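You operate a simulated robot arm through the tools that you are given. There is no shell and no other tool. Be economical: measure what you need, move in short steps, check, and stop when the job is done.

The job below is to be done with a simulated robot arm. You get a single attempt, and the scene is never put back.

TASK
Turn the lower brake dial to 4. Take the yellow core cap from the end plate of the outfeed table and put it on the block end of the winder shelf. Put the brown-banded wadding roll labelled "C-92" from the top of the stacking bench on the feed belt of the roll packer and the brown-banded wadding roll that says "L-95" on the spare white wheel there. Close the sealer drawer. Stack the 36 mm press die from the sample bench top on top of the 22 mm press die. Put the short yellow-banded film roll labelled "Thick" from the sample bench top on the white grey-clipped job card. Do these in any order. Set down upright: brown-banded wadding roll.

It is judged by the outcome, as a careful person would: the job done as asked, and still so three seconds after it is handed in. It fails if anything else is knocked over, pushed out of place, dropped, spilled or broken. Lids that push on must go on centred and level and be pressed home; caps that screw on are set level and turned clockwise until they are tight.

THE ROBOT
A 6-joint arm with a four-finger gripper on a trunk, on a base that drives. Base frame: it is fixed to the floor where the robot stands at the start and does not move with it; the origin is under the middle of the robot, x ahead of it, y to its left, z up. Readings come in m, degrees, newtons and seconds.
With the tool pointing down near the work surface it reaches from about 0.6 to 0.84 m from the robot's upright axis, wherever it stands. Its first joint turns from -166.0 to 166.0 degrees. Places, roughly: block end of the winder shelf (21x29 cm) [12.04, -1.42, 0.78]; brown-banded wadding roll [15.75, 1.25, 0.75]; feed belt of the roll packer (29x24 cm) [14.98, 3.52, 0.84]; grey-clipped job card [0.25, 1.75, 0.75]; lower brake dial [11, 0.6, 0.8]; press die [0.75, 1.75, 0.75]; sealer drawer [1.9, 1.6, 0.9]; short yellow-banded film roll [0.75, 1.75, 0.75]; spare white wheel (9x9x3 cm) [15.6, 1.4, 0.8]; yellow core cap (6x6x4 cm) [13.9, 0.7, 0.9]. Payload 3.43 kg.
The tool frame sits at the grasp point between the pads (the TCP): z along the fingers, y along the line on which they close. The tips reach 0.03 m beyond it. Largest opening 0.12 m; the body of the gripper starts 0.085 m behind the TCP.
Orientation is told as [roll, pitch, yaw] about the base's x, y, z axes, in that order, counted from this pose: with the fingers straight down and closing along the base's y, the tool's x points along the base's -x, its y along +y and its z along -z.

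THE INTERFACE
- The arm moves only by the tool servo_tool. Its argument "moves" is a list of rows, each an object (a shift or turn left out is 0, a gripper value left out holds the last) with "angular": the turn, a rotation vector about the base's x, y, z in degrees, a list of three; "linear": the shift along the base's x, y, z in m, a list of three; "jaw": the opening, from 0 (shut) to 1 (fully open). In form: [{"angular": [rx, ry, rz], "linear": [dx, dy, dz], "jaw": jaw}, ...]. A call has 1 to 20 rows; each row shifts and turns the commanded pose from where the row before left it. Each row takes 0.2 s and may step no farther than 0.05 m and 8.6 degrees from the row before; otherwise, or with a gripper value out of range, the whole call is refused. Where a pose cannot be reached the arm comes as near as it can. A force on the tool above 40 N (or 10 N above the force at the start of the call, whichever is more), or a blocked arm, ends the call early, and 0.2 s more pass. Each finger halts on what it meets, pressing with about 32 N; the grip force reading is that of the motor and also rises with nothing between the fingers. The clock runs only during rows and for 0.2 s after the last one: add rows that do not move to give the fingers time. The reply holds the time, the measured pose of the TCP, the force on the tool along the base axes, the opening and the grip force, in the units named above and with some noise, with the torque about the TCP (base axes, N m) and any sound that the robot's microphone picked up, and new pictures: "show" is both (left out), scene, wrist or none.
- Cameras (640 x 400 px; columns grow to the right, rows downward): "scene" is now at [0.0684, 0.1749, 1.6934]; the picture's right is [-0.26, -0.96, 0.00], its down [-0.46, 0.12, -0.88] and it looks along [0.85, -0.23, -0.48] (base axes); focal length 280 px, centre (320, 200). "wrist" rides on the gripper at [0.071, -0.017, -0.121] in the tool frame; the picture's right is [0.23, 0.97, 0.00], its down [-0.81, 0.19, -0.55] and it looks along [-0.54, 0.13, 0.83] (tool axes); focal length 275 px, centre (320, 200). There is no depth. A picture from a camera that has moved, and an enlarged one, comes with that camera's place and axes in the base frame and with its lens.
- raise_lower(by): slides the trunk up (or, below 0, down) by that many m; the arm and the scene camera ride with it, the base frame stays. It gives what a move gives, with no picture.
- steer(legs): drives the robot by 1 to 6 legs, each [ahead, left, turn to the left] in m, m and degrees, along the robot's own axes; the way and the turn of a leg run together, so that a leg with both is an arc; at most 1.5 m and 180 degrees a leg. The arm and the cameras ride along, it lands a little off, and it stops where it bumps. It gives what a move gives, and a new picture of the scene camera.
- pan_tilt(pan, tilt): turns the head with the scene camera to pan (to the left, within 120 degrees either way) and tilt (down, from -29 to 69), counted from straight ahead of the robot. It gives what a move gives, and a new picture of the scene camera.
- enlarge(camera, box): a new picture of the part [left, top, right, bottom] of that camera's present view, enlarged. The clock stands still meanwhile.
- finish_job(): hands the job in; it is judged then, once.

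Go step by step. Nothing tells you exact positions but the pictures and the camera data: compare them with the known pose of the tool, close in by small moves and look again before you grip or let go. The budget is 186 turns and 260 pictures, counting those below and the enlarged ones. Unless the task says otherwise, let go and move clear before handing in.

The tools are called by a JSON object that holds its "api" and its "payload". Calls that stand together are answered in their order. servo_tool: Moves the arm, as the interface text tells. Its arguments: {"type":"object","properties":{"moves":{"type":"array"},"show":{"type":"string","enum":["both","scene","wrist","none"]}},"required":["moves"]} The other tools are called the same way: raise_lower (by) slides the trunk up or down; steer (legs) drives the base; pan_tilt (pan, tilt) turns the head that bears the scene camera; enlarge (camera, box) takes an enlarged picture of a part of a camera's view; finish_job () hands the job in.

At the start:

```text
time: 0.0
tool_pos: [0.5454, -0.0507, 0.9862]
tcp_rot: [0.0, 0.0, 0.1]
force: [-0.4, -0.4, -0.7]
moment: [0.02, 0.0, -0.02]
gripper_width: 0.12
finger_force: 0.0
trunk travel left (down, up): [-0.25, 0.29]
robot x, y, heading: [0.0017, -0.0003, -0.1]
head pan, tilt: [-15.2, 28.4]
```

scene: 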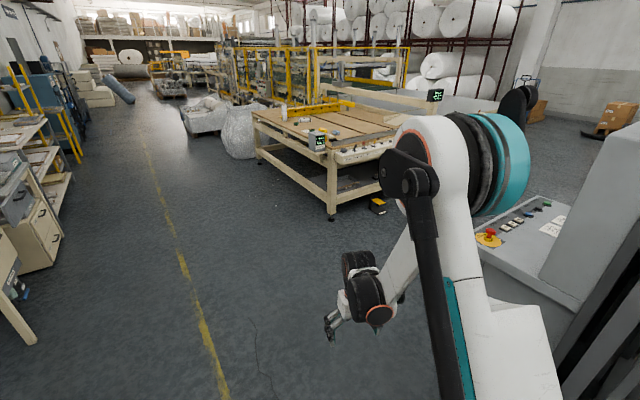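
wrist: 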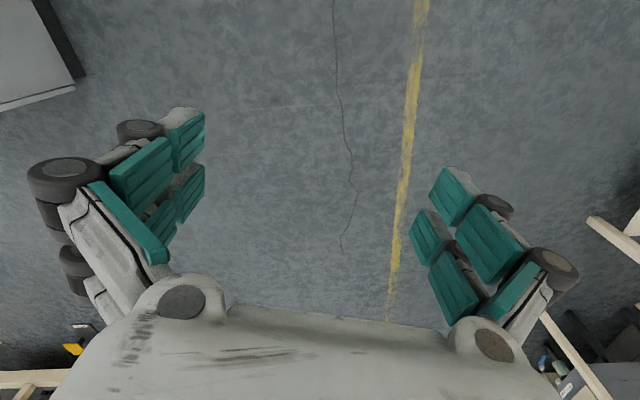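

I see the hall ahead; the sample bench should be to my left at about y=1.75. I'll look that way first.

{"api": "pan_tilt", "payload": {"pan": 70, "tilt": 30}}

{"api": "pan_tilt", "payload": {"pan": 40, "tilt": 25}}

```text
time: 1.6
tool_pos: [0.5449, -0.0501, 0.9864]
tcp_rot: [-0.1, 0.1, 0.0]
force: [0.3, -0.6, -0.6]
moment: [-0.02, 0.02, -0.01]
gripper_width: 0.1198
finger_force: 0.1
trunk travel left (down, up): [-0.25, 0.29]
robot x, y, heading: [-0.0028, 0.0063, 0.2]
head pan, tilt: [70.0, 30.0]
camera scene: at [0.0115, 0.2838, 1.6909], right [0.94, -0.34, 0.0], down [-0.17, -0.47, -0.87], along [0.3, 0.81, -0.5], focal length 280 px, centre (320, 200)
```

scene: 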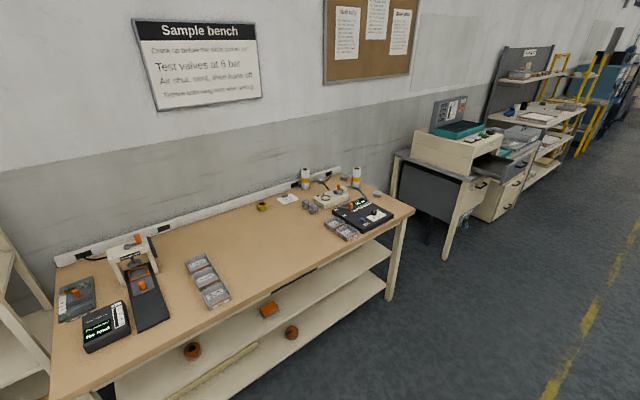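

```text
time: 2.5
tool_pos: [0.5453, -0.0513, 0.9848]
tcp_rot: [0.0, 0.1, 0.0]
force: [-0.6, -0.6, 1.0]
moment: [0.02, 0.0, 0.02]
gripper_width: 0.1199
finger_force: 0.0
trunk travel left (down, up): [-0.25, 0.29]
robot x, y, heading: [-0.0001, 0.0029, -0.0]
head pan, tilt: [40.0, 25.0]
camera scene: at [0.0511, 0.2581, 1.6988], right [0.64, -0.77, 0.0], down [-0.32, -0.27, -0.91], along [0.69, 0.58, -0.42], focal length 280 px, centre (320, 200)
```

scene: 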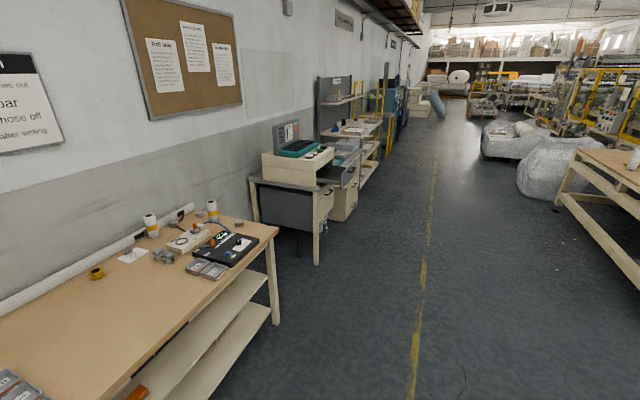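

The bench has boxes, two rolls, dies and cards; the sealer stands beyond it. I'll enlarge the relevant parts.

{"api": "pan_tilt", "payload": {"pan": 65, "tilt": 25}}

{"api": "enlarge", "payload": {"camera": "scene", "box": [180, 120, 380, 245]}}

{"api": "enlarge", "payload": {"camera": "scene", "box": [340, 70, 500, 220]}}

```text
time: 3.4
tool_pos: [0.5451, -0.0508, 0.9875]
tcp_rot: [0.0, -0.1, 0.0]
force: [-0.4, 0.7, -0.2]
moment: [0.01, 0.02, -0.01]
gripper_width: 0.1199
finger_force: 0.1
trunk travel left (down, up): [-0.25, 0.29]
robot x, y, heading: [-0.001, -0.003, -0.2]
head pan, tilt: [65.0, 25.0]
camera scene: at [0.0195, 0.2823, 1.6988], right [0.91, -0.42, 0.0], down [-0.18, -0.38, -0.91], along [0.38, 0.82, -0.42], focal length 280 px, centre (320, 200)
```

scene: 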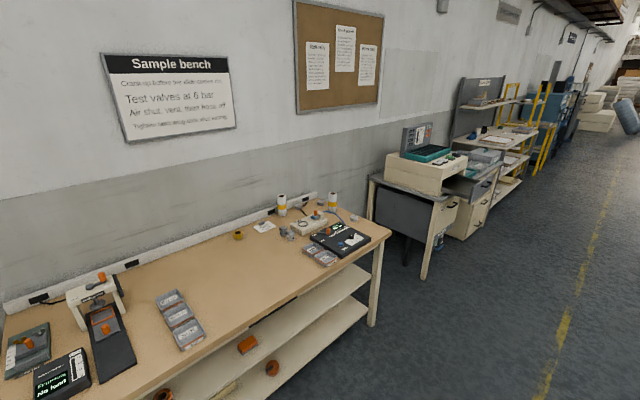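

```text
3.20 times, centred on (280, 182) of scene
camera zoom: at [0.0195, 0.2823, 1.6988], right [0.91, -0.42, 0.0], down [-0.18, -0.38, -0.91], along [0.38, 0.82, -0.42], focal length 895 px, centre (448, 256)
```

zoom: 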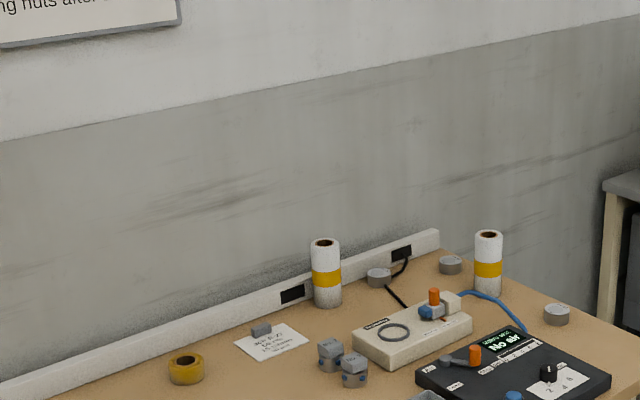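

```text
2.67 times, centred on (420, 145) of scene
camera zoom: at [0.0195, 0.2823, 1.6988], right [0.91, -0.42, 0.0], down [-0.18, -0.38, -0.91], along [0.38, 0.82, -0.42], focal length 746 px, centre (53, 347)
```

zoom: 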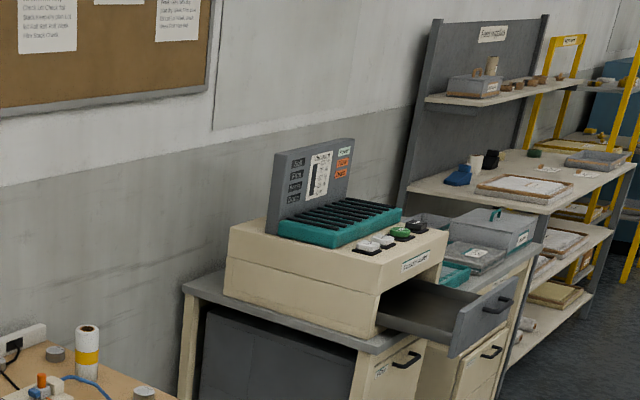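

Estimates on the bench: dies near (0.67,2.06), (0.85,2.05), (0.95,1.73); tall rolls near (0.53,2.02) and (0.87,1.91); the card near (0.36,1.90). I'll drive up facing the bench.

{"api": "raise_lower", "payload": {"by": 0.1}}

{"api": "steer", "payload": {"legs": [[0.65, 0, 0], [0, 0, 90], [0.9, 0, 0]]}}

{"api": "pan_tilt", "payload": {"pan": -5, "tilt": 45}}

```text
time: 4.8
tool_pos: [0.5449, -0.0506, 1.0859]
tcp_rot: [0.0, 0.0, -0.1]
force: [0.8, -0.6, -0.8]
moment: [0.03, 0.01, -0.01]
gripper_width: 0.1201
finger_force: 0.1
trunk travel left (down, up): [-0.35, 0.19]
robot x, y, heading: [-0.0024, 0.0013, -0.2]
head pan, tilt: [65.0, 25.0]
```

```text
time: 16.5
tool_pos: [0.7426, 1.4557, 1.0865]
tcp_rot: [0.1, 0.0, 87.7]
force: [-1.0, -0.3, -0.5]
moment: [-0.02, 0.02, 0.0]
gripper_width: 0.1197
finger_force: 0.0
trunk travel left (down, up): [-0.35, 0.19]
robot x, y, heading: [0.6713, 0.9104, 87.8]
head pan, tilt: [65.0, 25.0]
camera scene: at [0.389, 0.9415, 1.7988], right [0.46, 0.89, 0.0], down [0.38, -0.19, -0.91], along [-0.81, 0.41, -0.42], focal length 280 px, centre (320, 200)
```

scene: 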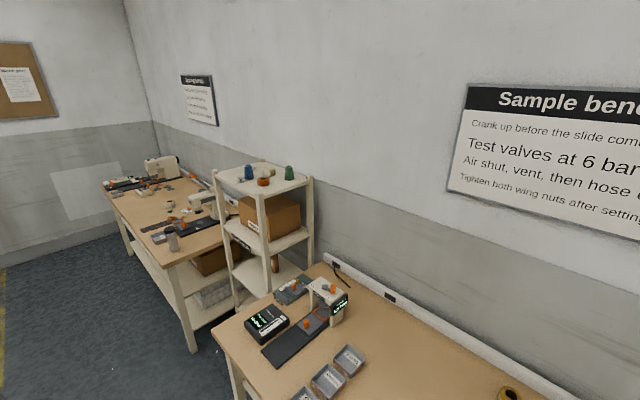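

```text
time: 17.9
tool_pos: [0.7421, 1.4558, 1.0874]
tcp_rot: [0.0, -0.1, 87.8]
force: [1.0, -0.5, -0.1]
moment: [0.03, 0.0, 0.0]
gripper_width: 0.1204
finger_force: 0.0
trunk travel left (down, up): [-0.35, 0.19]
robot x, y, heading: [0.6708, 0.9107, 87.9]
head pan, tilt: [-5.0, 45.0]
camera scene: at [0.481, 0.9796, 1.7683], right [0.99, -0.12, 0.0], down [-0.09, -0.7, -0.71], along [0.09, 0.7, -0.71], focal length 280 px, centre (320, 200)
```

scene: 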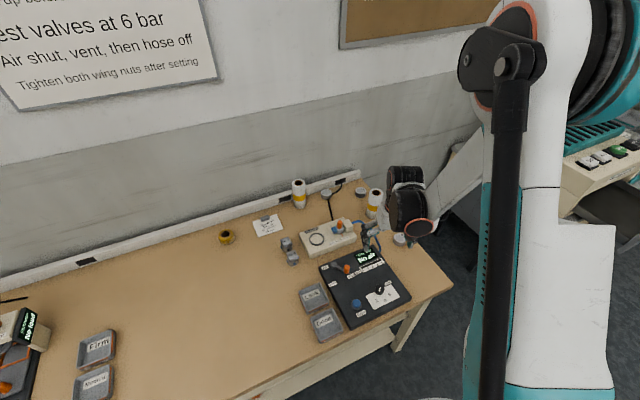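

I'll enlarge to read the labels on rolls and dies.

{"api": "enlarge", "payload": {"camera": "scene", "box": [250, 170, 350, 240]}}

{"api": "enlarge", "payload": {"camera": "scene", "box": [310, 170, 430, 250]}}

```text
5.71 times, centred on (300, 205) of scene
camera zoom: at [0.481, 0.9796, 1.7683], right [0.99, -0.12, 0.0], down [-0.09, -0.7, -0.71], along [0.09, 0.7, -0.71], focal length 1598 px, centre (434, 171)
```

zoom: 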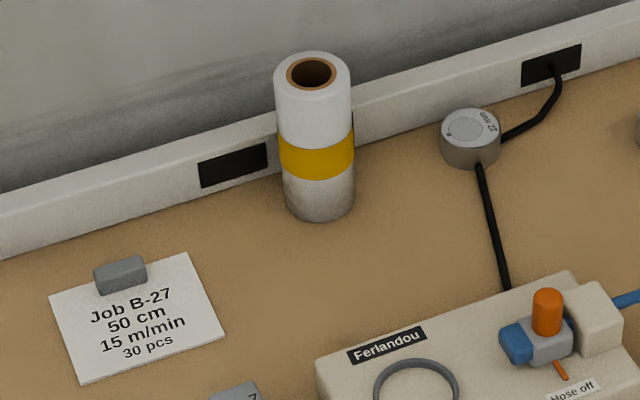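

```text
5.00 times, centred on (370, 210) of scene
camera zoom: at [0.481, 0.9796, 1.7683], right [0.99, -0.12, 0.0], down [-0.09, -0.7, -0.71], along [0.09, 0.7, -0.71], focal length 1399 px, centre (70, 150)
```

zoom: 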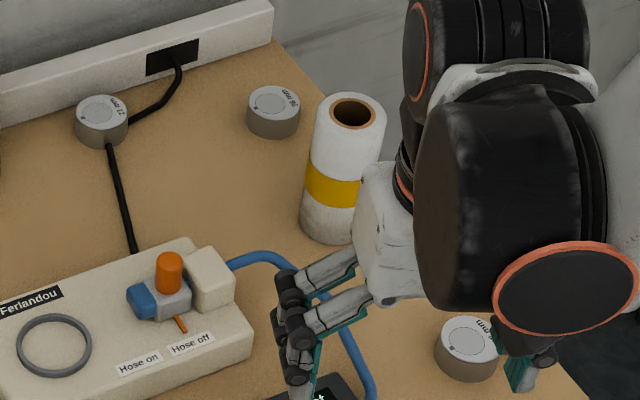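

{"api": "enlarge", "payload": {"camera": "scene", "box": [210, 223, 244, 249]}}

{"api": "enlarge", "payload": {"camera": "scene", "box": [320, 180, 372, 204]}}

{"api": "enlarge", "payload": {"camera": "scene", "box": [385, 222, 425, 250]}}

{"api": "enlarge", "payload": {"camera": "scene", "box": [285, 172, 315, 212]}}

```text
15.38 times, centred on (227, 236) of scene
camera zoom: at [0.481, 0.9796, 1.7683], right [0.99, -0.12, 0.0], down [-0.09, -0.7, -0.71], along [0.09, 0.7, -0.71], focal length 4304 px, centre (1751, -354)
```

zoom: 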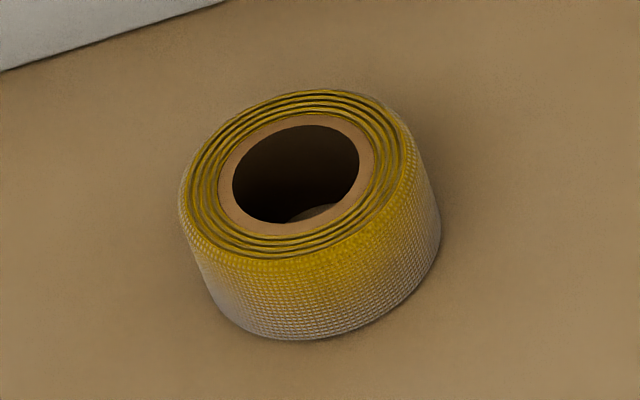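

```text
12.31 times, centred on (346, 192) of scene
camera zoom: at [0.481, 0.9796, 1.7683], right [0.99, -0.12, 0.0], down [-0.09, -0.7, -0.71], along [0.09, 0.7, -0.71], focal length 3443 px, centre (0, 298)
```

zoom: 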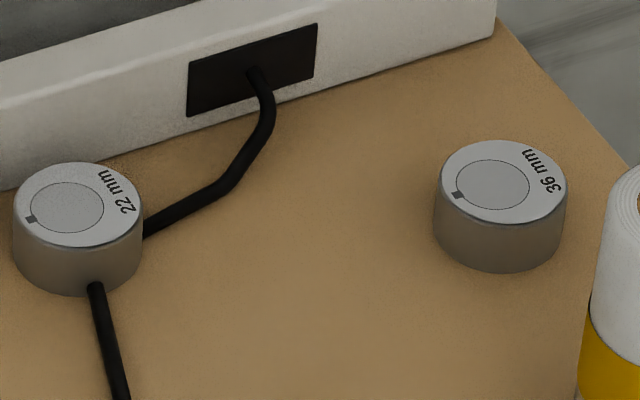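

```text
14.29 times, centred on (405, 236) of scene
camera zoom: at [0.481, 0.9796, 1.7683], right [0.99, -0.12, 0.0], down [-0.09, -0.7, -0.71], along [0.09, 0.7, -0.71], focal length 3996 px, centre (-894, -314)
```

zoom: 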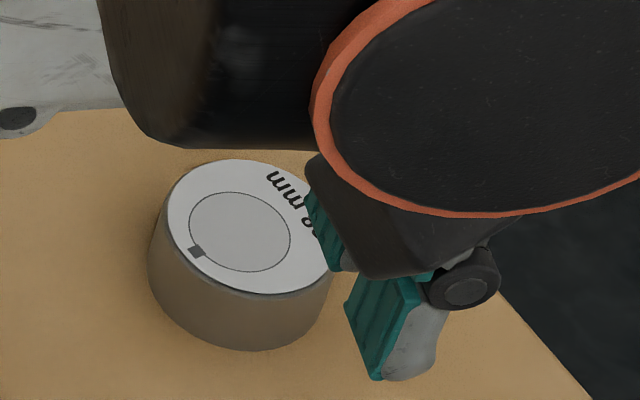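

```text
10.00 times, centred on (300, 192) of scene
camera zoom: at [0.481, 0.9796, 1.7683], right [0.99, -0.12, 0.0], down [-0.09, -0.7, -0.71], along [0.09, 0.7, -0.71], focal length 2797 px, centre (520, 280)
```

zoom: 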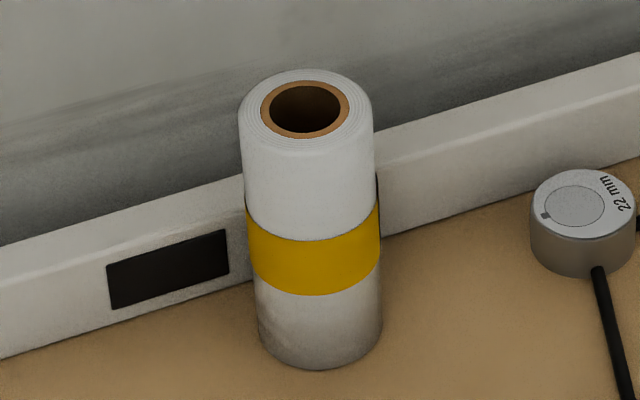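

Dies: 22 mm (left, beside a cable) and 36 mm (middle right); the roll labels must face away. I'll drive closer to the bench and look again.

{"api": "steer", "payload": {"legs": [[0.33, 0, 2]]}}

{"api": "pan_tilt", "payload": {"pan": -25, "tilt": 50}}

```text
time: 19.7
tool_pos: [0.7087, 1.6384, 1.0861]
tcp_rot: [0.0, 0.0, 94.7]
force: [0.1, 0.5, -0.4]
moment: [-0.03, 0.01, -0.02]
gripper_width: 0.12
finger_force: 0.1
trunk travel left (down, up): [-0.35, 0.19]
robot x, y, heading: [0.7027, 1.0911, 94.4]
head pan, tilt: [-5.0, 45.0]
stopped in leg 1: the robot was blocked; the commanded pose is now the measured one
camera scene: at [0.5058, 1.1377, 1.7681], right [1.0, -0.01, 0.0], down [0.0, -0.71, -0.71], along [0.0, 0.71, -0.71], focal length 280 px, centre (320, 200)
```

scene: 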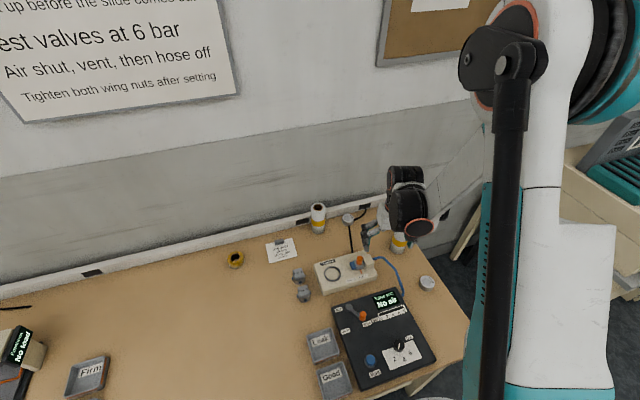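

```text
time: 20.6
tool_pos: [0.7094, 1.6375, 1.0877]
tcp_rot: [0.0, 0.1, 94.7]
force: [0.5, -0.2, 0.2]
moment: [0.0, 0.02, -0.01]
gripper_width: 0.1203
finger_force: 0.1
trunk travel left (down, up): [-0.35, 0.19]
robot x, y, heading: [0.7067, 1.0955, 94.6]
head pan, tilt: [-25.0, 50.0]
camera scene: at [0.5322, 1.1267, 1.7614], right [0.94, -0.35, 0.0], down [-0.27, -0.72, -0.64], along [0.22, 0.6, -0.77], focal length 280 px, centre (320, 200)
```

scene: 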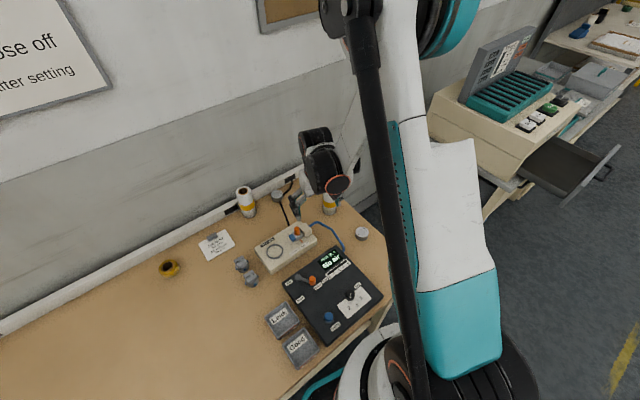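

The base is blocked at y≈1.09. I'll square up to 90°, shift to x≈0.6 and nudge forward, then work with a slightly outward-tilted tool.

{"api": "steer", "payload": {"legs": [[-0.05, 0, -4.6], [0, 0.1, 0], [0.1, 0, 0]]}}

{"api": "pan_tilt", "payload": {"pan": -5, "tilt": 48}}

```text
time: 22.7
tool_pos: [0.6502, 1.602, 1.0884]
tcp_rot: [0.0, 0.0, 90.5]
force: [-0.2, -0.8, 0.3]
moment: [0.11, 0.02, 0.02]
gripper_width: 0.1198
finger_force: 0.1
trunk travel left (down, up): [-0.35, 0.19]
robot x, y, heading: [0.6053, 1.0569, 90.6]
head pan, tilt: [-25.0, 50.0]
stopped in leg 3: the robot was blocked; the commanded pose is now the measured one
camera scene: at [0.4376, 1.1043, 1.7615], right [0.91, -0.41, 0.0], down [-0.32, -0.7, -0.64], along [0.26, 0.59, -0.77], focal length 280 px, centre (320, 200)
```

scene: 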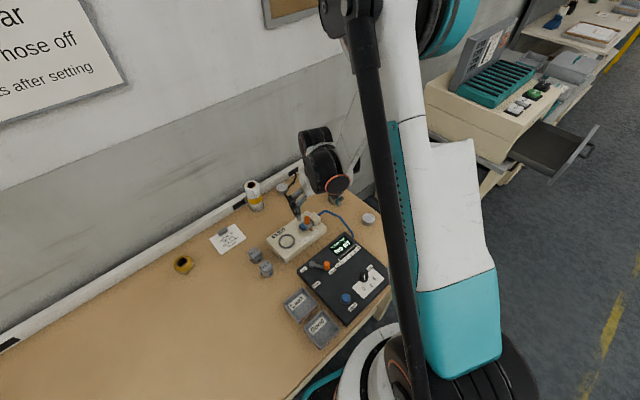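

```text
time: 23.5
tool_pos: [0.649, 1.6053, 1.0877]
tcp_rot: [-0.1, 0.0, 90.5]
force: [-0.4, -0.1, 0.6]
moment: [-0.01, 0.01, -0.01]
gripper_width: 0.12
finger_force: 0.1
trunk travel left (down, up): [-0.35, 0.19]
robot x, y, heading: [0.6033, 1.0597, 90.7]
head pan, tilt: [-5.0, 48.0]
camera scene: at [0.4109, 1.1155, 1.7641], right [1.0, -0.08, 0.0], down [-0.06, -0.74, -0.67], along [0.05, 0.67, -0.74], focal length 280 px, centre (320, 200)
```

scene: 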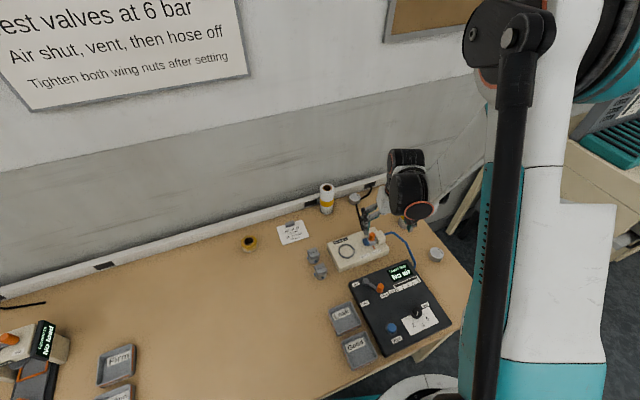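

The bench is skewed about 15° to my axes. I'll turn to square up with it and approach again.

{"api": "steer", "payload": {"legs": [[-0.12, -0.1, 0], [0, 0, 14], [0.4, 0, 0]]}}

{"api": "pan_tilt", "payload": {"pan": -5, "tilt": 48}}

```text
time: 26.9
tool_pos: [0.5821, 1.6204, 1.0864]
tcp_rot: [0.0, 0.0, 104.6]
force: [0.6, -1.3, 0.9]
moment: [0.09, 0.03, -0.03]
gripper_width: 0.12
finger_force: 0.1
trunk travel left (down, up): [-0.35, 0.19]
robot x, y, heading: [0.6718, 1.0805, 104.9]
head pan, tilt: [-5.0, 48.0]
stopped in leg 3: the robot was blocked; the commanded pose is now the measured one
camera scene: at [0.4696, 1.0853, 1.7643], right [0.99, 0.17, 0.0], down [0.12, -0.73, -0.67], along [-0.11, 0.66, -0.74], focal length 280 px, centre (320, 200)
```

scene: 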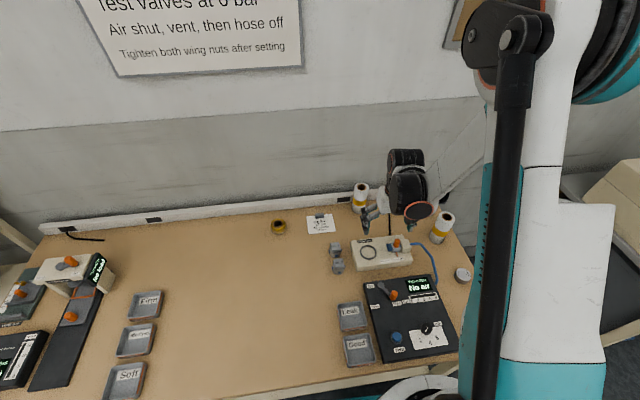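

```text
time: 27.5
tool_pos: [0.5813, 1.6217, 1.0863]
tcp_rot: [-0.2, 0.0, 104.5]
force: [-0.1, -0.2, 0.8]
moment: [0.01, -0.01, 0.0]
gripper_width: 0.1198
finger_force: 0.0
trunk travel left (down, up): [-0.35, 0.19]
robot x, y, heading: [0.6707, 1.0804, 104.8]
head pan, tilt: [-5.0, 48.0]
camera scene: at [0.4686, 1.0882, 1.764], right [0.99, 0.17, 0.0], down [0.12, -0.73, -0.67], along [-0.11, 0.66, -0.74], focal length 280 px, centre (320, 200)
```

scene: 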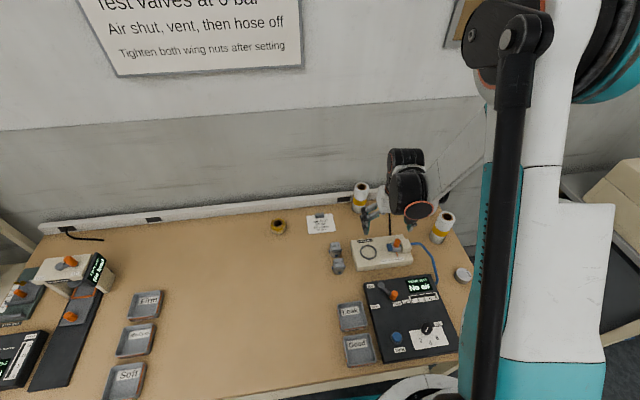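

Now square with the bench. Roll 2 (right one) is at about (0.86,1.86), within vertical reach; I'll bring the gripper above it.

{"api": "servo_tool", "payload": {"moves": [{"linear": [0.035, 0.029, 0], "angular": [0, 0, -3.6]}, {"linear": [0.035, 0.029, 0], "angular": [0, 0, -3.6]}, {"linear": [0.035, 0.029, 0], "angular": [0, 0, -3.6]}, {"linear": [0.035, 0.029, 0], "angular": [0, 0, -3.6]}, {"linear": [0.035, 0.029, 0], "angular": [0, 0, -3.6]}, {"linear": [0.035, 0.029, 0], "angular": [0, 0, -3.6]}, {"linear": [0.035, 0.029, 0], "angular": [0, 0, -3.6]}, {"linear": [0.035, 0.029, 0], "angular": [0, 0, -3.6]}]}}

```text
time: 29.3
tool_pos: [0.8594, 1.8542, 1.0879]
tcp_rot: [-0.1, 0.0, 75.7]
force: [-0.3, -0.8, 0.2]
moment: [-0.02, 0.01, 0.03]
gripper_width: 0.1202
finger_force: 0.0
trunk travel left (down, up): [-0.35, 0.19]
robot x, y, heading: [0.6699, 1.0826, 104.6]
head pan, tilt: [-5.0, 48.0]
camera scene: at [0.4698, 1.0893, 1.7642], right [0.99, 0.17, 0.0], down [0.12, -0.73, -0.67], along [-0.11, 0.66, -0.74], focal length 280 px, centre (320, 200)
camera wrist: at [0.859, 1.7813, 1.2078], right [-1.0, 0.02, 0.0], down [0.01, 0.83, 0.55], along [0.01, 0.55, -0.83], focal length 275 px, centre (320, 200)
```

scene: 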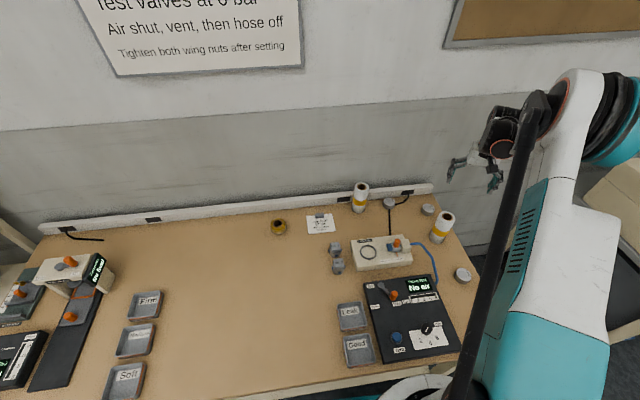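
wrist: 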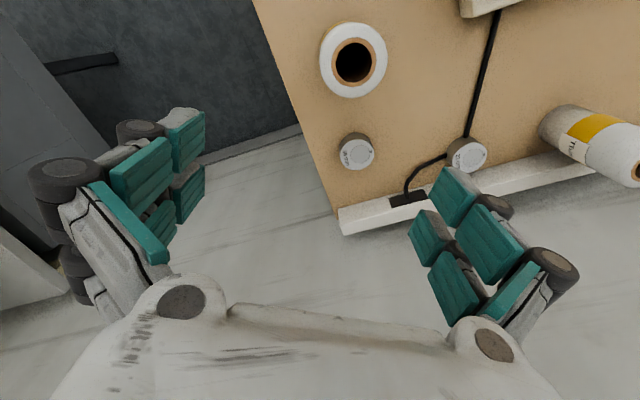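

The wrist camera shows a label on roll 1's far side; I'll enlarge it.

{"api": "enlarge", "payload": {"camera": "wrist", "box": [530, 95, 640, 195]}}

{"api": "enlarge", "payload": {"camera": "wrist", "box": [310, 10, 500, 190]}}

```text
4.00 times, centred on (585, 145) of wrist
camera zoom: at [0.859, 1.7813, 1.2078], right [-1.0, 0.02, 0.0], down [0.01, 0.83, 0.55], along [0.01, 0.55, -0.83], focal length 1101 px, centre (-740, 420)
```

zoom: 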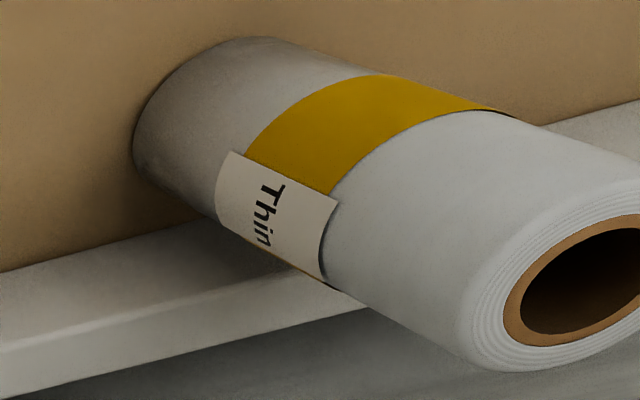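

```text
2.22 times, centred on (405, 100) of wrist
camera zoom: at [0.859, 1.7813, 1.2078], right [-1.0, 0.02, 0.0], down [0.01, 0.83, 0.55], along [0.01, 0.55, -0.83], focal length 612 px, centre (131, 422)
```

zoom: 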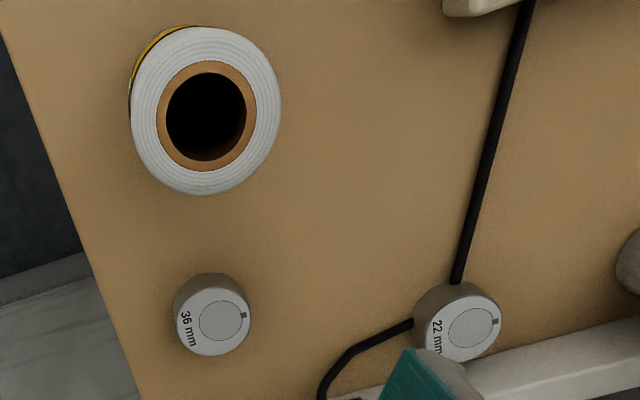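

Roll 1 says "Thin", so roll 2 is the "Thick" one; by the wrist camera it's at about (0.825,1.822). I'll centre over it and lower a bit.

{"api": "servo_tool", "payload": {"moves": [{"linear": [-0.034, -0.033, 0]}, {"linear": [0, 0, -0.045]}, {"linear": [0, 0, -0.045]}, {"linear": [0, 0, -0.045]}, {}]}}

```text
time: 30.5
tool_pos: [0.8286, 1.8205, 0.9506]
tcp_rot: [-0.2, 0.0, 75.8]
force: [-0.1, 0.9, 0.0]
moment: [0.0, -0.02, -0.03]
gripper_width: 0.1199
finger_force: 0.1
trunk travel left (down, up): [-0.35, 0.19]
robot x, y, heading: [0.6689, 1.0797, 104.6]
head pan, tilt: [-5.0, 48.0]
camera scene: at [0.4688, 1.0884, 1.7642], right [0.99, 0.17, 0.0], down [0.12, -0.73, -0.67], along [-0.11, 0.66, -0.74], focal length 280 px, centre (320, 200)
camera wrist: at [0.8269, 1.7477, 1.0696], right [-1.0, 0.02, 0.0], down [0.01, 0.83, 0.55], along [0.01, 0.55, -0.83], focal length 275 px, centre (320, 200)
```

scene: 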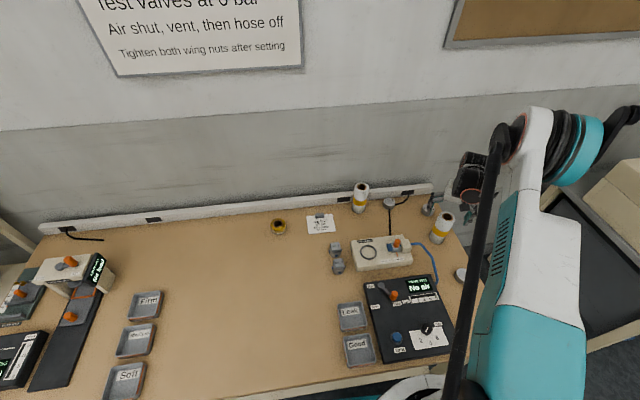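
wrist: 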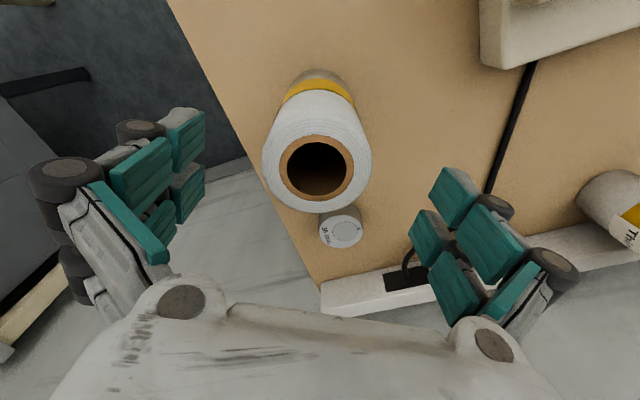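

The roll's top is at z≈0.91, centre (0.829,1.82), right under the TCP. I'll lower around it, and grip.

{"api": "servo_tool", "payload": {"moves": [{"linear": [0, 0, -0.045]}, {"linear": [0, 0, -0.04]}, {"jaw": 0.3}, {"jaw": 0.3}, {"jaw": 0.3}, {"jaw": 0.3}], "show": "wrist"}}

```text
time: 31.9
tool_pos: [0.8281, 1.8201, 0.8655]
tcp_rot: [-0.1, -0.1, 75.8]
force: [0.2, -0.9, 0.2]
moment: [-0.04, 0.0, 0.03]
gripper_width: 0.0626
finger_force: 31.5
trunk travel left (down, up): [-0.35, 0.19]
robot x, y, heading: [0.6699, 1.0784, 104.7]
head pan, tilt: [-5.0, 48.0]
camera wrist: at [0.8264, 1.7473, 0.9838], right [-1.0, 0.02, 0.0], down [0.01, 0.83, 0.55], along [0.01, 0.55, -0.83], focal length 275 px, centre (320, 200)
```

wrist: 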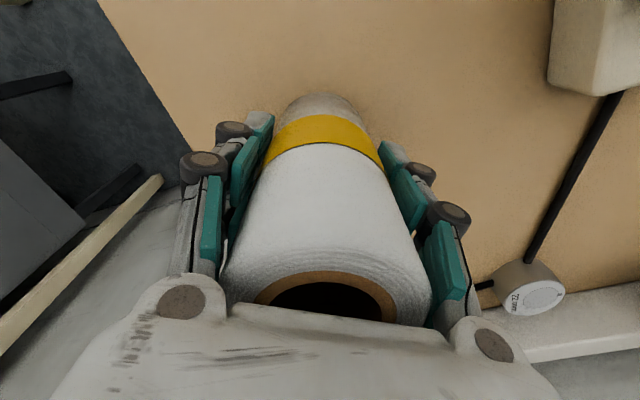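

Gripped. I'll lift it high and swing toward the card, then look.

{"api": "servo_tool", "payload": {"moves": [{"linear": [0, 0, 0.05]}, {"linear": [0, 0, 0.05]}, {"linear": [0, 0, 0.05]}, {"linear": [0, 0, 0.05]}, {"linear": [-0.0436, -0.0046, 0], "angular": [0, 0, 3.5]}, {"linear": [-0.0436, -0.0046, 0], "angular": [0, 0, 3.5]}, {"linear": [-0.0436, -0.0046, 0], "angular": [0, 0, 3.5]}, {"linear": [-0.0436, -0.0046, 0], "angular": [0, 0, 3.5]}, {"linear": [-0.0436, -0.0046, 0], "angular": [0, 0, 3.5]}, {"linear": [-0.0436, -0.0046, 0], "angular": [0, 0, 3.5]}, {"linear": [-0.0436, -0.0046, 0], "angular": [0, 0, 3.5]}, {"linear": [-0.0436, -0.0046, 0], "angular": [0, 0, 3.5]}, {"linear": [-0.0436, -0.0046, 0], "angular": [0, 0, 3.5]}, {"linear": [-0.0436, -0.0046, 0], "angular": [0, 0, 3.5]}, {"linear": [-0.0436, -0.0046, 0], "angular": [0, 0, 3.5]}, {}]}}

```text
time: 35.3
tool_pos: [0.3479, 1.7738, 1.0675]
tcp_rot: [-0.2, 0.0, 114.2]
force: [0.1, 0.0, -2.6]
moment: [0.0, 0.02, 0.01]
gripper_width: 0.0626
finger_force: 32.3
trunk travel left (down, up): [-0.35, 0.19]
robot x, y, heading: [0.6717, 1.0819, 104.4]
head pan, tilt: [-5.0, 48.0]
camera scene: at [0.4688, 1.0885, 1.7641], right [0.99, 0.17, 0.0], down [0.12, -0.73, -0.67], along [-0.11, 0.66, -0.74], focal length 280 px, centre (320, 200)
camera wrist: at [0.3929, 1.7154, 1.1865], right [-0.79, -0.61, 0.0], down [-0.51, 0.66, 0.55], along [-0.34, 0.44, -0.83], focal length 275 px, centre (320, 200)
```

scene: 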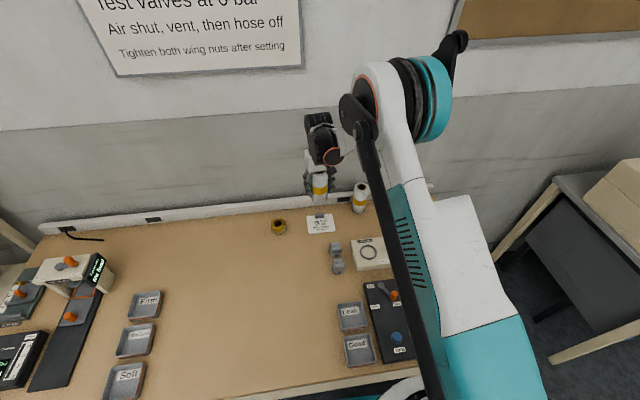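
wrist: 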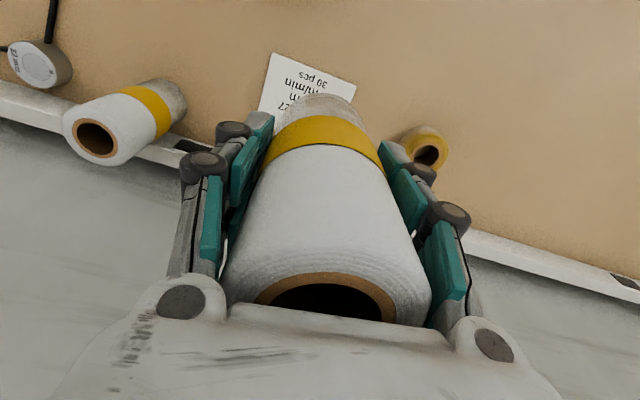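

The card's near edge runs from (0.419,1.790) to (0.297,1.751); I aim for a centre of about (0.345,1.812). I'll shift and lower to just above, then look.

{"api": "servo_tool", "payload": {"moves": [{"linear": [-0.002, 0.038, 0]}, {"linear": [0, 0, -0.045]}, {"linear": [0, 0, -0.045]}, {"linear": [0, 0, -0.045]}, {"linear": [0, 0, -0.035]}, {}]}}

{"api": "enlarge", "payload": {"camera": "scene", "box": [270, 150, 390, 250]}}

```text
time: 36.7
tool_pos: [0.3461, 1.8103, 0.8964]
tcp_rot: [-0.1, 0.0, 114.3]
force: [-0.5, 1.2, -2.8]
moment: [-0.03, -0.01, 0.03]
gripper_width: 0.0627
finger_force: 31.7
trunk travel left (down, up): [-0.35, 0.19]
robot x, y, heading: [0.6735, 1.0812, 104.5]
head pan, tilt: [-5.0, 48.0]
camera scene: at [0.4684, 1.0886, 1.7641], right [0.99, 0.17, 0.0], down [0.12, -0.73, -0.67], along [-0.11, 0.66, -0.74], focal length 280 px, centre (320, 200)
camera wrist: at [0.3903, 1.7516, 1.0169], right [-0.79, -0.61, 0.0], down [-0.51, 0.66, 0.55], along [-0.34, 0.44, -0.83], focal length 275 px, centre (320, 200)
```

scene: 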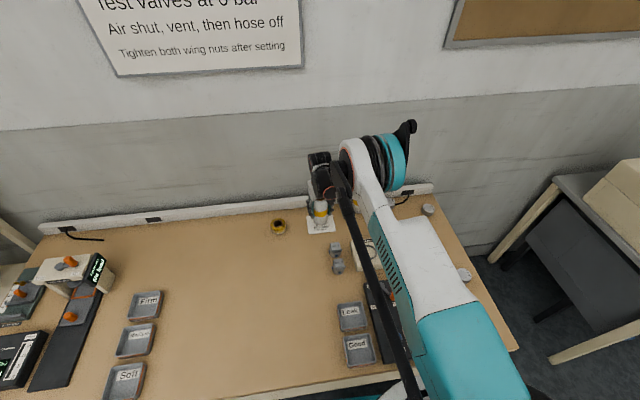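
wrist: 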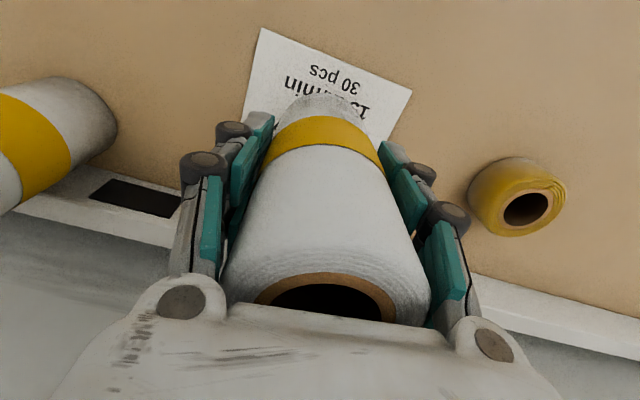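

```text
4.00 times, centred on (330, 200) of scene
camera zoom: at [0.4684, 1.0886, 1.7641], right [0.99, 0.17, 0.0], down [0.12, -0.73, -0.67], along [-0.11, 0.66, -0.74], focal length 1119 px, centre (280, 200)
```

zoom: 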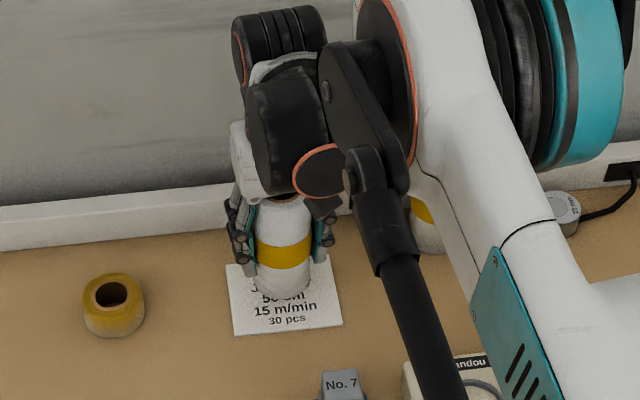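

The roll is centred over the card text, in front of the clip. Lowering the rest and releasing.

{"api": "servo_tool", "payload": {"moves": [{"linear": [0, 0, -0.02]}, {"linear": [0, 0, -0.005]}, {"linear": [0, 0, -0.003]}, {}], "show": "none"}}

```text
time: 37.1
tool_pos: [0.3449, 1.8126, 0.8829]
tcp_rot: [-0.1, 0.1, 114.3]
force: [0.5, -0.6, -3.4]
moment: [-0.05, -0.05, -0.02]
gripper_width: 0.0625
finger_force: 31.4
trunk travel left (down, up): [-0.35, 0.19]
robot x, y, heading: [0.6732, 1.0809, 104.9]
head pan, tilt: [-5.0, 48.0]
stopped in row 1: the force on the tool passed its limit at 51 N (the readings are from after the stop); the commanded pose is now the measured one
```

Contact at z=0.883, about 17 mm too early: perhaps the clip is under the roll. I'll look closely.

{"api": "enlarge", "payload": {"camera": "scene", "box": [300, 180, 360, 240]}}

{"api": "enlarge", "payload": {"camera": "wrist", "box": [200, 0, 440, 180]}}

```text
6.67 times, centred on (330, 210) of scene
camera zoom: at [0.4677, 1.09, 1.7639], right [0.99, 0.17, 0.0], down [0.13, -0.73, -0.67], along [-0.11, 0.66, -0.74], focal length 1865 px, centre (253, 133)
```

zoom: 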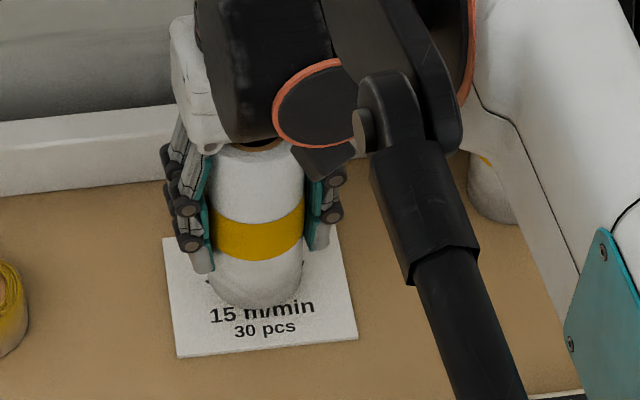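

```text
2.22 times, centred on (320, 90) of wrist
camera zoom: at [0.3893, 1.7526, 1.0038], right [-0.79, -0.61, 0.0], down [-0.51, 0.66, 0.55], along [-0.34, 0.44, -0.83], focal length 612 px, centre (320, 444)
```

zoom: 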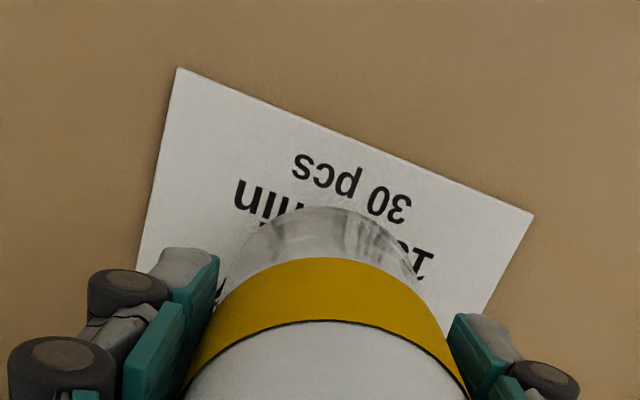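

The geometry confirms the roll's back edge is over the clip. I'll lift slightly, move it 18 mm toward the near edge, and lower again.

{"api": "servo_tool", "payload": {"moves": [{"linear": [0, 0, 0.012]}, {"linear": [0.0055, -0.017, 0]}, {}, {"linear": [0, 0, -0.008]}, {"linear": [0, 0, -0.008]}, {"linear": [0, 0, -0.006]}, {}], "show": "scene"}}

{"api": "enlarge", "payload": {"camera": "scene", "box": [300, 180, 360, 240]}}

```text
time: 38.7
tool_pos: [0.3493, 1.7932, 0.875]
tcp_rot: [-0.1, 0.0, 114.3]
force: [-1.4, 0.2, -2.3]
moment: [0.0, 0.0, 0.02]
gripper_width: 0.0626
finger_force: 31.9
trunk travel left (down, up): [-0.35, 0.19]
robot x, y, heading: [0.6724, 1.0801, 104.8]
head pan, tilt: [-5.0, 48.0]
camera scene: at [0.4684, 1.0885, 1.764], right [0.99, 0.17, 0.0], down [0.12, -0.73, -0.67], along [-0.11, 0.66, -0.74], focal length 280 px, centre (320, 200)
```

scene: 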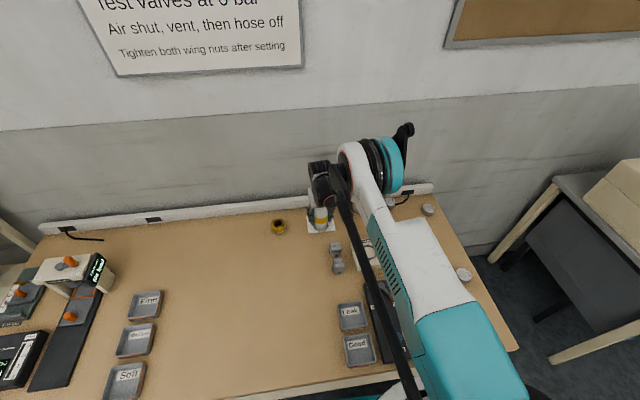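

```text
6.67 times, centred on (330, 210) of scene
camera zoom: at [0.4684, 1.0885, 1.764], right [0.99, 0.17, 0.0], down [0.12, -0.73, -0.67], along [-0.11, 0.66, -0.74], focal length 1865 px, centre (253, 133)
```

zoom: 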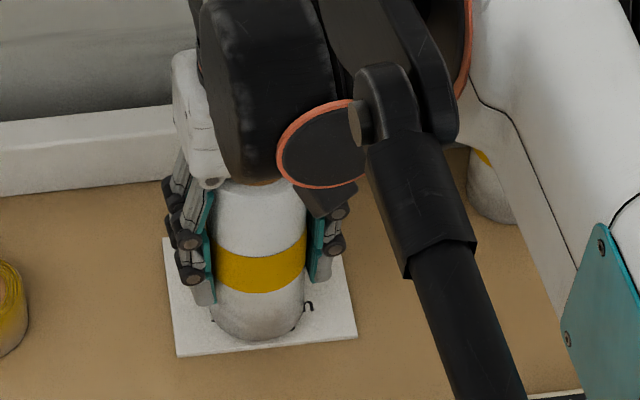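

Clear of the clip now, no contact at 0.875. I'll lower gently to the surface.

{"api": "servo_tool", "payload": {"moves": [{"linear": [0, 0, -0.004]}, {"linear": [0, 0, -0.003]}, {"linear": [0, 0, -0.002]}, {"linear": [0, 0, -0.001]}, {}], "show": "wrist"}}

```text
time: 39.9
tool_pos: [0.3505, 1.7921, 0.8671]
tcp_rot: [-0.1, -0.2, 114.3]
force: [-4.6, 7.6, 27.8]
moment: [0.25, 0.38, 0.0]
gripper_width: 0.0628
finger_force: 31.5
trunk travel left (down, up): [-0.35, 0.19]
robot x, y, heading: [0.6705, 1.0794, 104.6]
head pan, tilt: [-5.0, 48.0]
camera wrist: at [0.3959, 1.7337, 0.9868], right [-0.79, -0.61, 0.0], down [-0.51, 0.66, 0.56], along [-0.34, 0.44, -0.83], focal length 275 px, centre (320, 200)
```

wrist: 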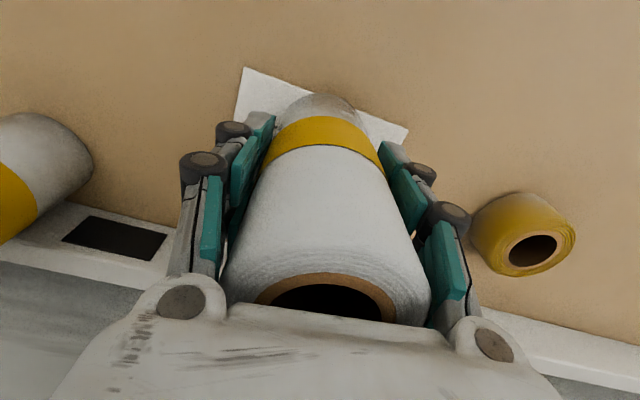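

Touched down on the card. Easing off 1 mm, opening and lifting away.

{"api": "servo_tool", "payload": {"moves": [{"linear": [0, 0, 0.002]}, {"jaw": 0.6}, {"jaw": 1}, {"jaw": 1}, {"linear": [0, 0, 0.04]}, {"linear": [0, 0, 0.05]}, {"linear": [0, 0, 0.05]}, {"linear": [0, 0, 0.05]}, {}]}}

```text
time: 41.9
tool_pos: [0.3526, 1.795, 1.0561]
tcp_rot: [-0.1, -0.1, 114.3]
force: [-0.5, 0.5, -0.4]
moment: [0.01, -0.02, 0.0]
gripper_width: 0.1199
finger_force: 0.1
trunk travel left (down, up): [-0.35, 0.19]
robot x, y, heading: [0.671, 1.0812, 104.6]
head pan, tilt: [-5.0, 48.0]
camera scene: at [0.4683, 1.0887, 1.7639], right [0.99, 0.17, 0.0], down [0.13, -0.73, -0.67], along [-0.11, 0.66, -0.74], focal length 280 px, centre (320, 200)
camera wrist: at [0.3968, 1.7372, 1.1767], right [-0.79, -0.61, 0.0], down [-0.51, 0.66, 0.55], along [-0.34, 0.44, -0.83], focal length 275 px, centre (320, 200)
```

scene: 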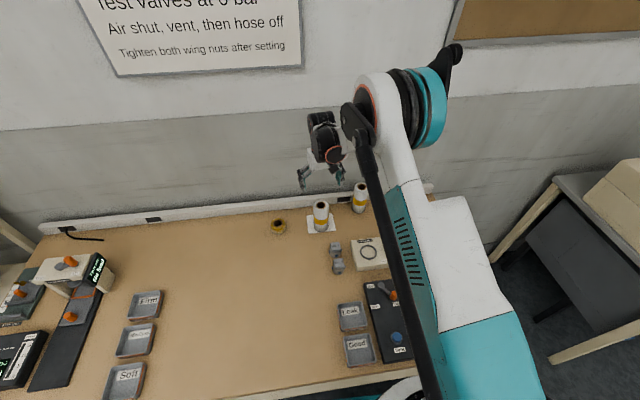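
wrist: 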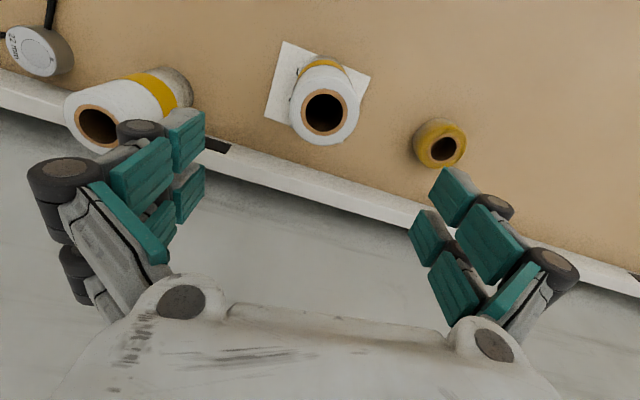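

The "Thick" roll stands on the card. Next, the 36 mm die at about (0.80,1.975); I'll swing there and tilt the tool 30° outward for reach.

{"api": "servo_tool", "payload": {"moves": [{"linear": [0.0437, 0.0055, 0], "angular": [0, 0, -3.23]}, {"linear": [0.0437, 0.0055, 0], "angular": [0, 0, -3.23]}, {"linear": [0.0437, 0.0055, 0], "angular": [0, 0, -3.23]}, {"linear": [0.0437, 0.0055, 0], "angular": [0, 0, -3.23]}, {"linear": [0.0437, 0.0055, 0], "angular": [0, 0, -3.23]}, {"linear": [0.0437, 0.0055, 0], "angular": [0, 0, -3.23]}, {"linear": [0.0437, 0.0055, 0], "angular": [0, 0, -3.23]}, {"linear": [0.0437, 0.0055, 0], "angular": [0, 0, -3.23]}, {"linear": [0.0437, 0.0055, 0], "angular": [0, 0, -3.23]}, {"linear": [0.0437, 0.0055, 0], "angular": [0, 0, -3.23]}, {"linear": [0, 0.02, -0.02], "angular": [7.43, -1.04, 0]}, {"linear": [0, 0.02, -0.02], "angular": [7.43, -1.04, 0]}, {"linear": [0, 0.02, -0.02], "angular": [7.43, -1.04, 0]}, {"linear": [0, 0.02, -0.02], "angular": [7.43, -1.04, 0]}, {}]}}

```text
time: 45.1
tool_pos: [0.7874, 1.9327, 0.9779]
tcp_rot: [-0.1, -30.0, 81.9]
force: [0.4, -0.1, -0.3]
moment: [0.0, 0.01, 0.01]
gripper_width: 0.1202
finger_force: 0.1
trunk travel left (down, up): [-0.35, 0.19]
robot x, y, heading: [0.6707, 1.0802, 104.6]
head pan, tilt: [-5.0, 48.0]
camera scene: at [0.4689, 1.0883, 1.7642], right [0.99, 0.17, 0.0], down [0.12, -0.73, -0.67], along [-0.11, 0.66, -0.74], focal length 280 px, centre (320, 200)
camera wrist: at [0.7872, 1.809, 1.0446], right [-0.99, -0.06, -0.12], down [-0.13, 0.45, 0.89], along [0.0, 0.89, -0.45], focal length 275 px, centre (320, 200)
```

scene: 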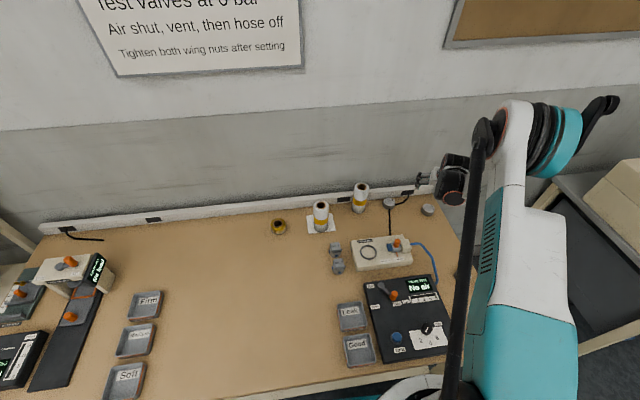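
wrist: 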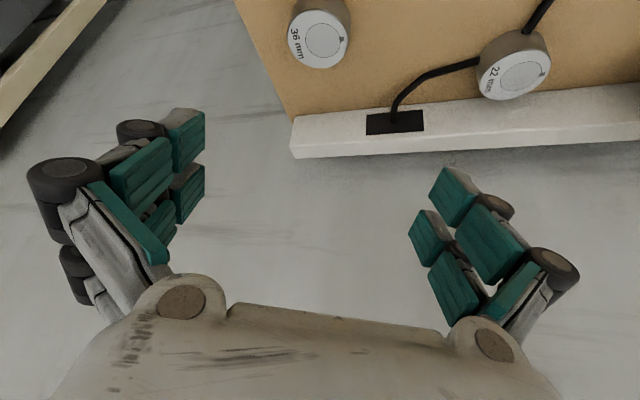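

Reach works tilted. 36 mm die by wrist view: (0.808,1.978); 22 mm die: (0.610,1.987). I'll descend partway over the 36 mm die and check.

{"api": "servo_tool", "payload": {"moves": [{"linear": [0.019, 0.036, 0], "jaw": 0.75}, {"linear": [0, 0, -0.045]}, {"linear": [0, 0, -0.045]}, {"linear": [0, 0, -0.04]}, {}]}}

```text
time: 46.3
tool_pos: [0.8054, 1.9463, 0.8798]
tcp_rot: [-0.1, -30.1, 81.9]
force: [-0.5, -0.3, 0.4]
moment: [-0.01, -0.03, 0.0]
gripper_width: 0.0897
finger_force: 0.1
out of reach, approached as far as the arm can: row 3, 4
trunk travel left (down, up): [-0.35, 0.19]
robot x, y, heading: [0.6682, 1.0818, 104.7]
head pan, tilt: [-5.0, 48.0]
camera scene: at [0.4685, 1.0879, 1.7641], right [0.99, 0.17, 0.0], down [0.12, -0.73, -0.67], along [-0.11, 0.66, -0.74], focal length 280 px, centre (320, 200)
camera wrist: at [0.8043, 1.8234, 0.9472], right [-0.99, -0.06, -0.12], down [-0.13, 0.45, 0.88], along [0.0, 0.89, -0.45], focal length 275 px, centre (320, 200)
```

scene: 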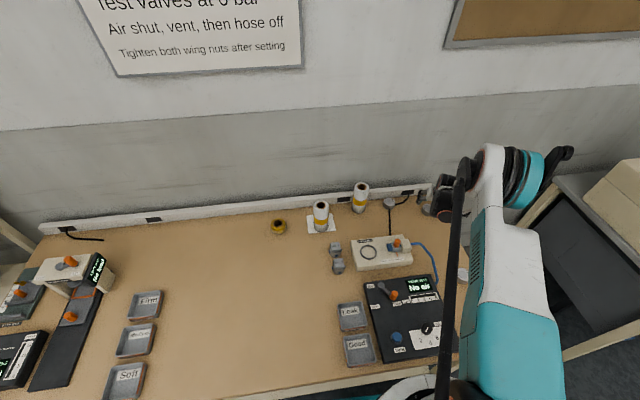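
wrist: 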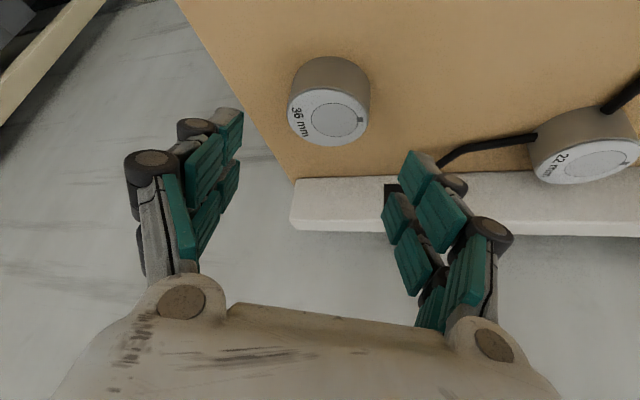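

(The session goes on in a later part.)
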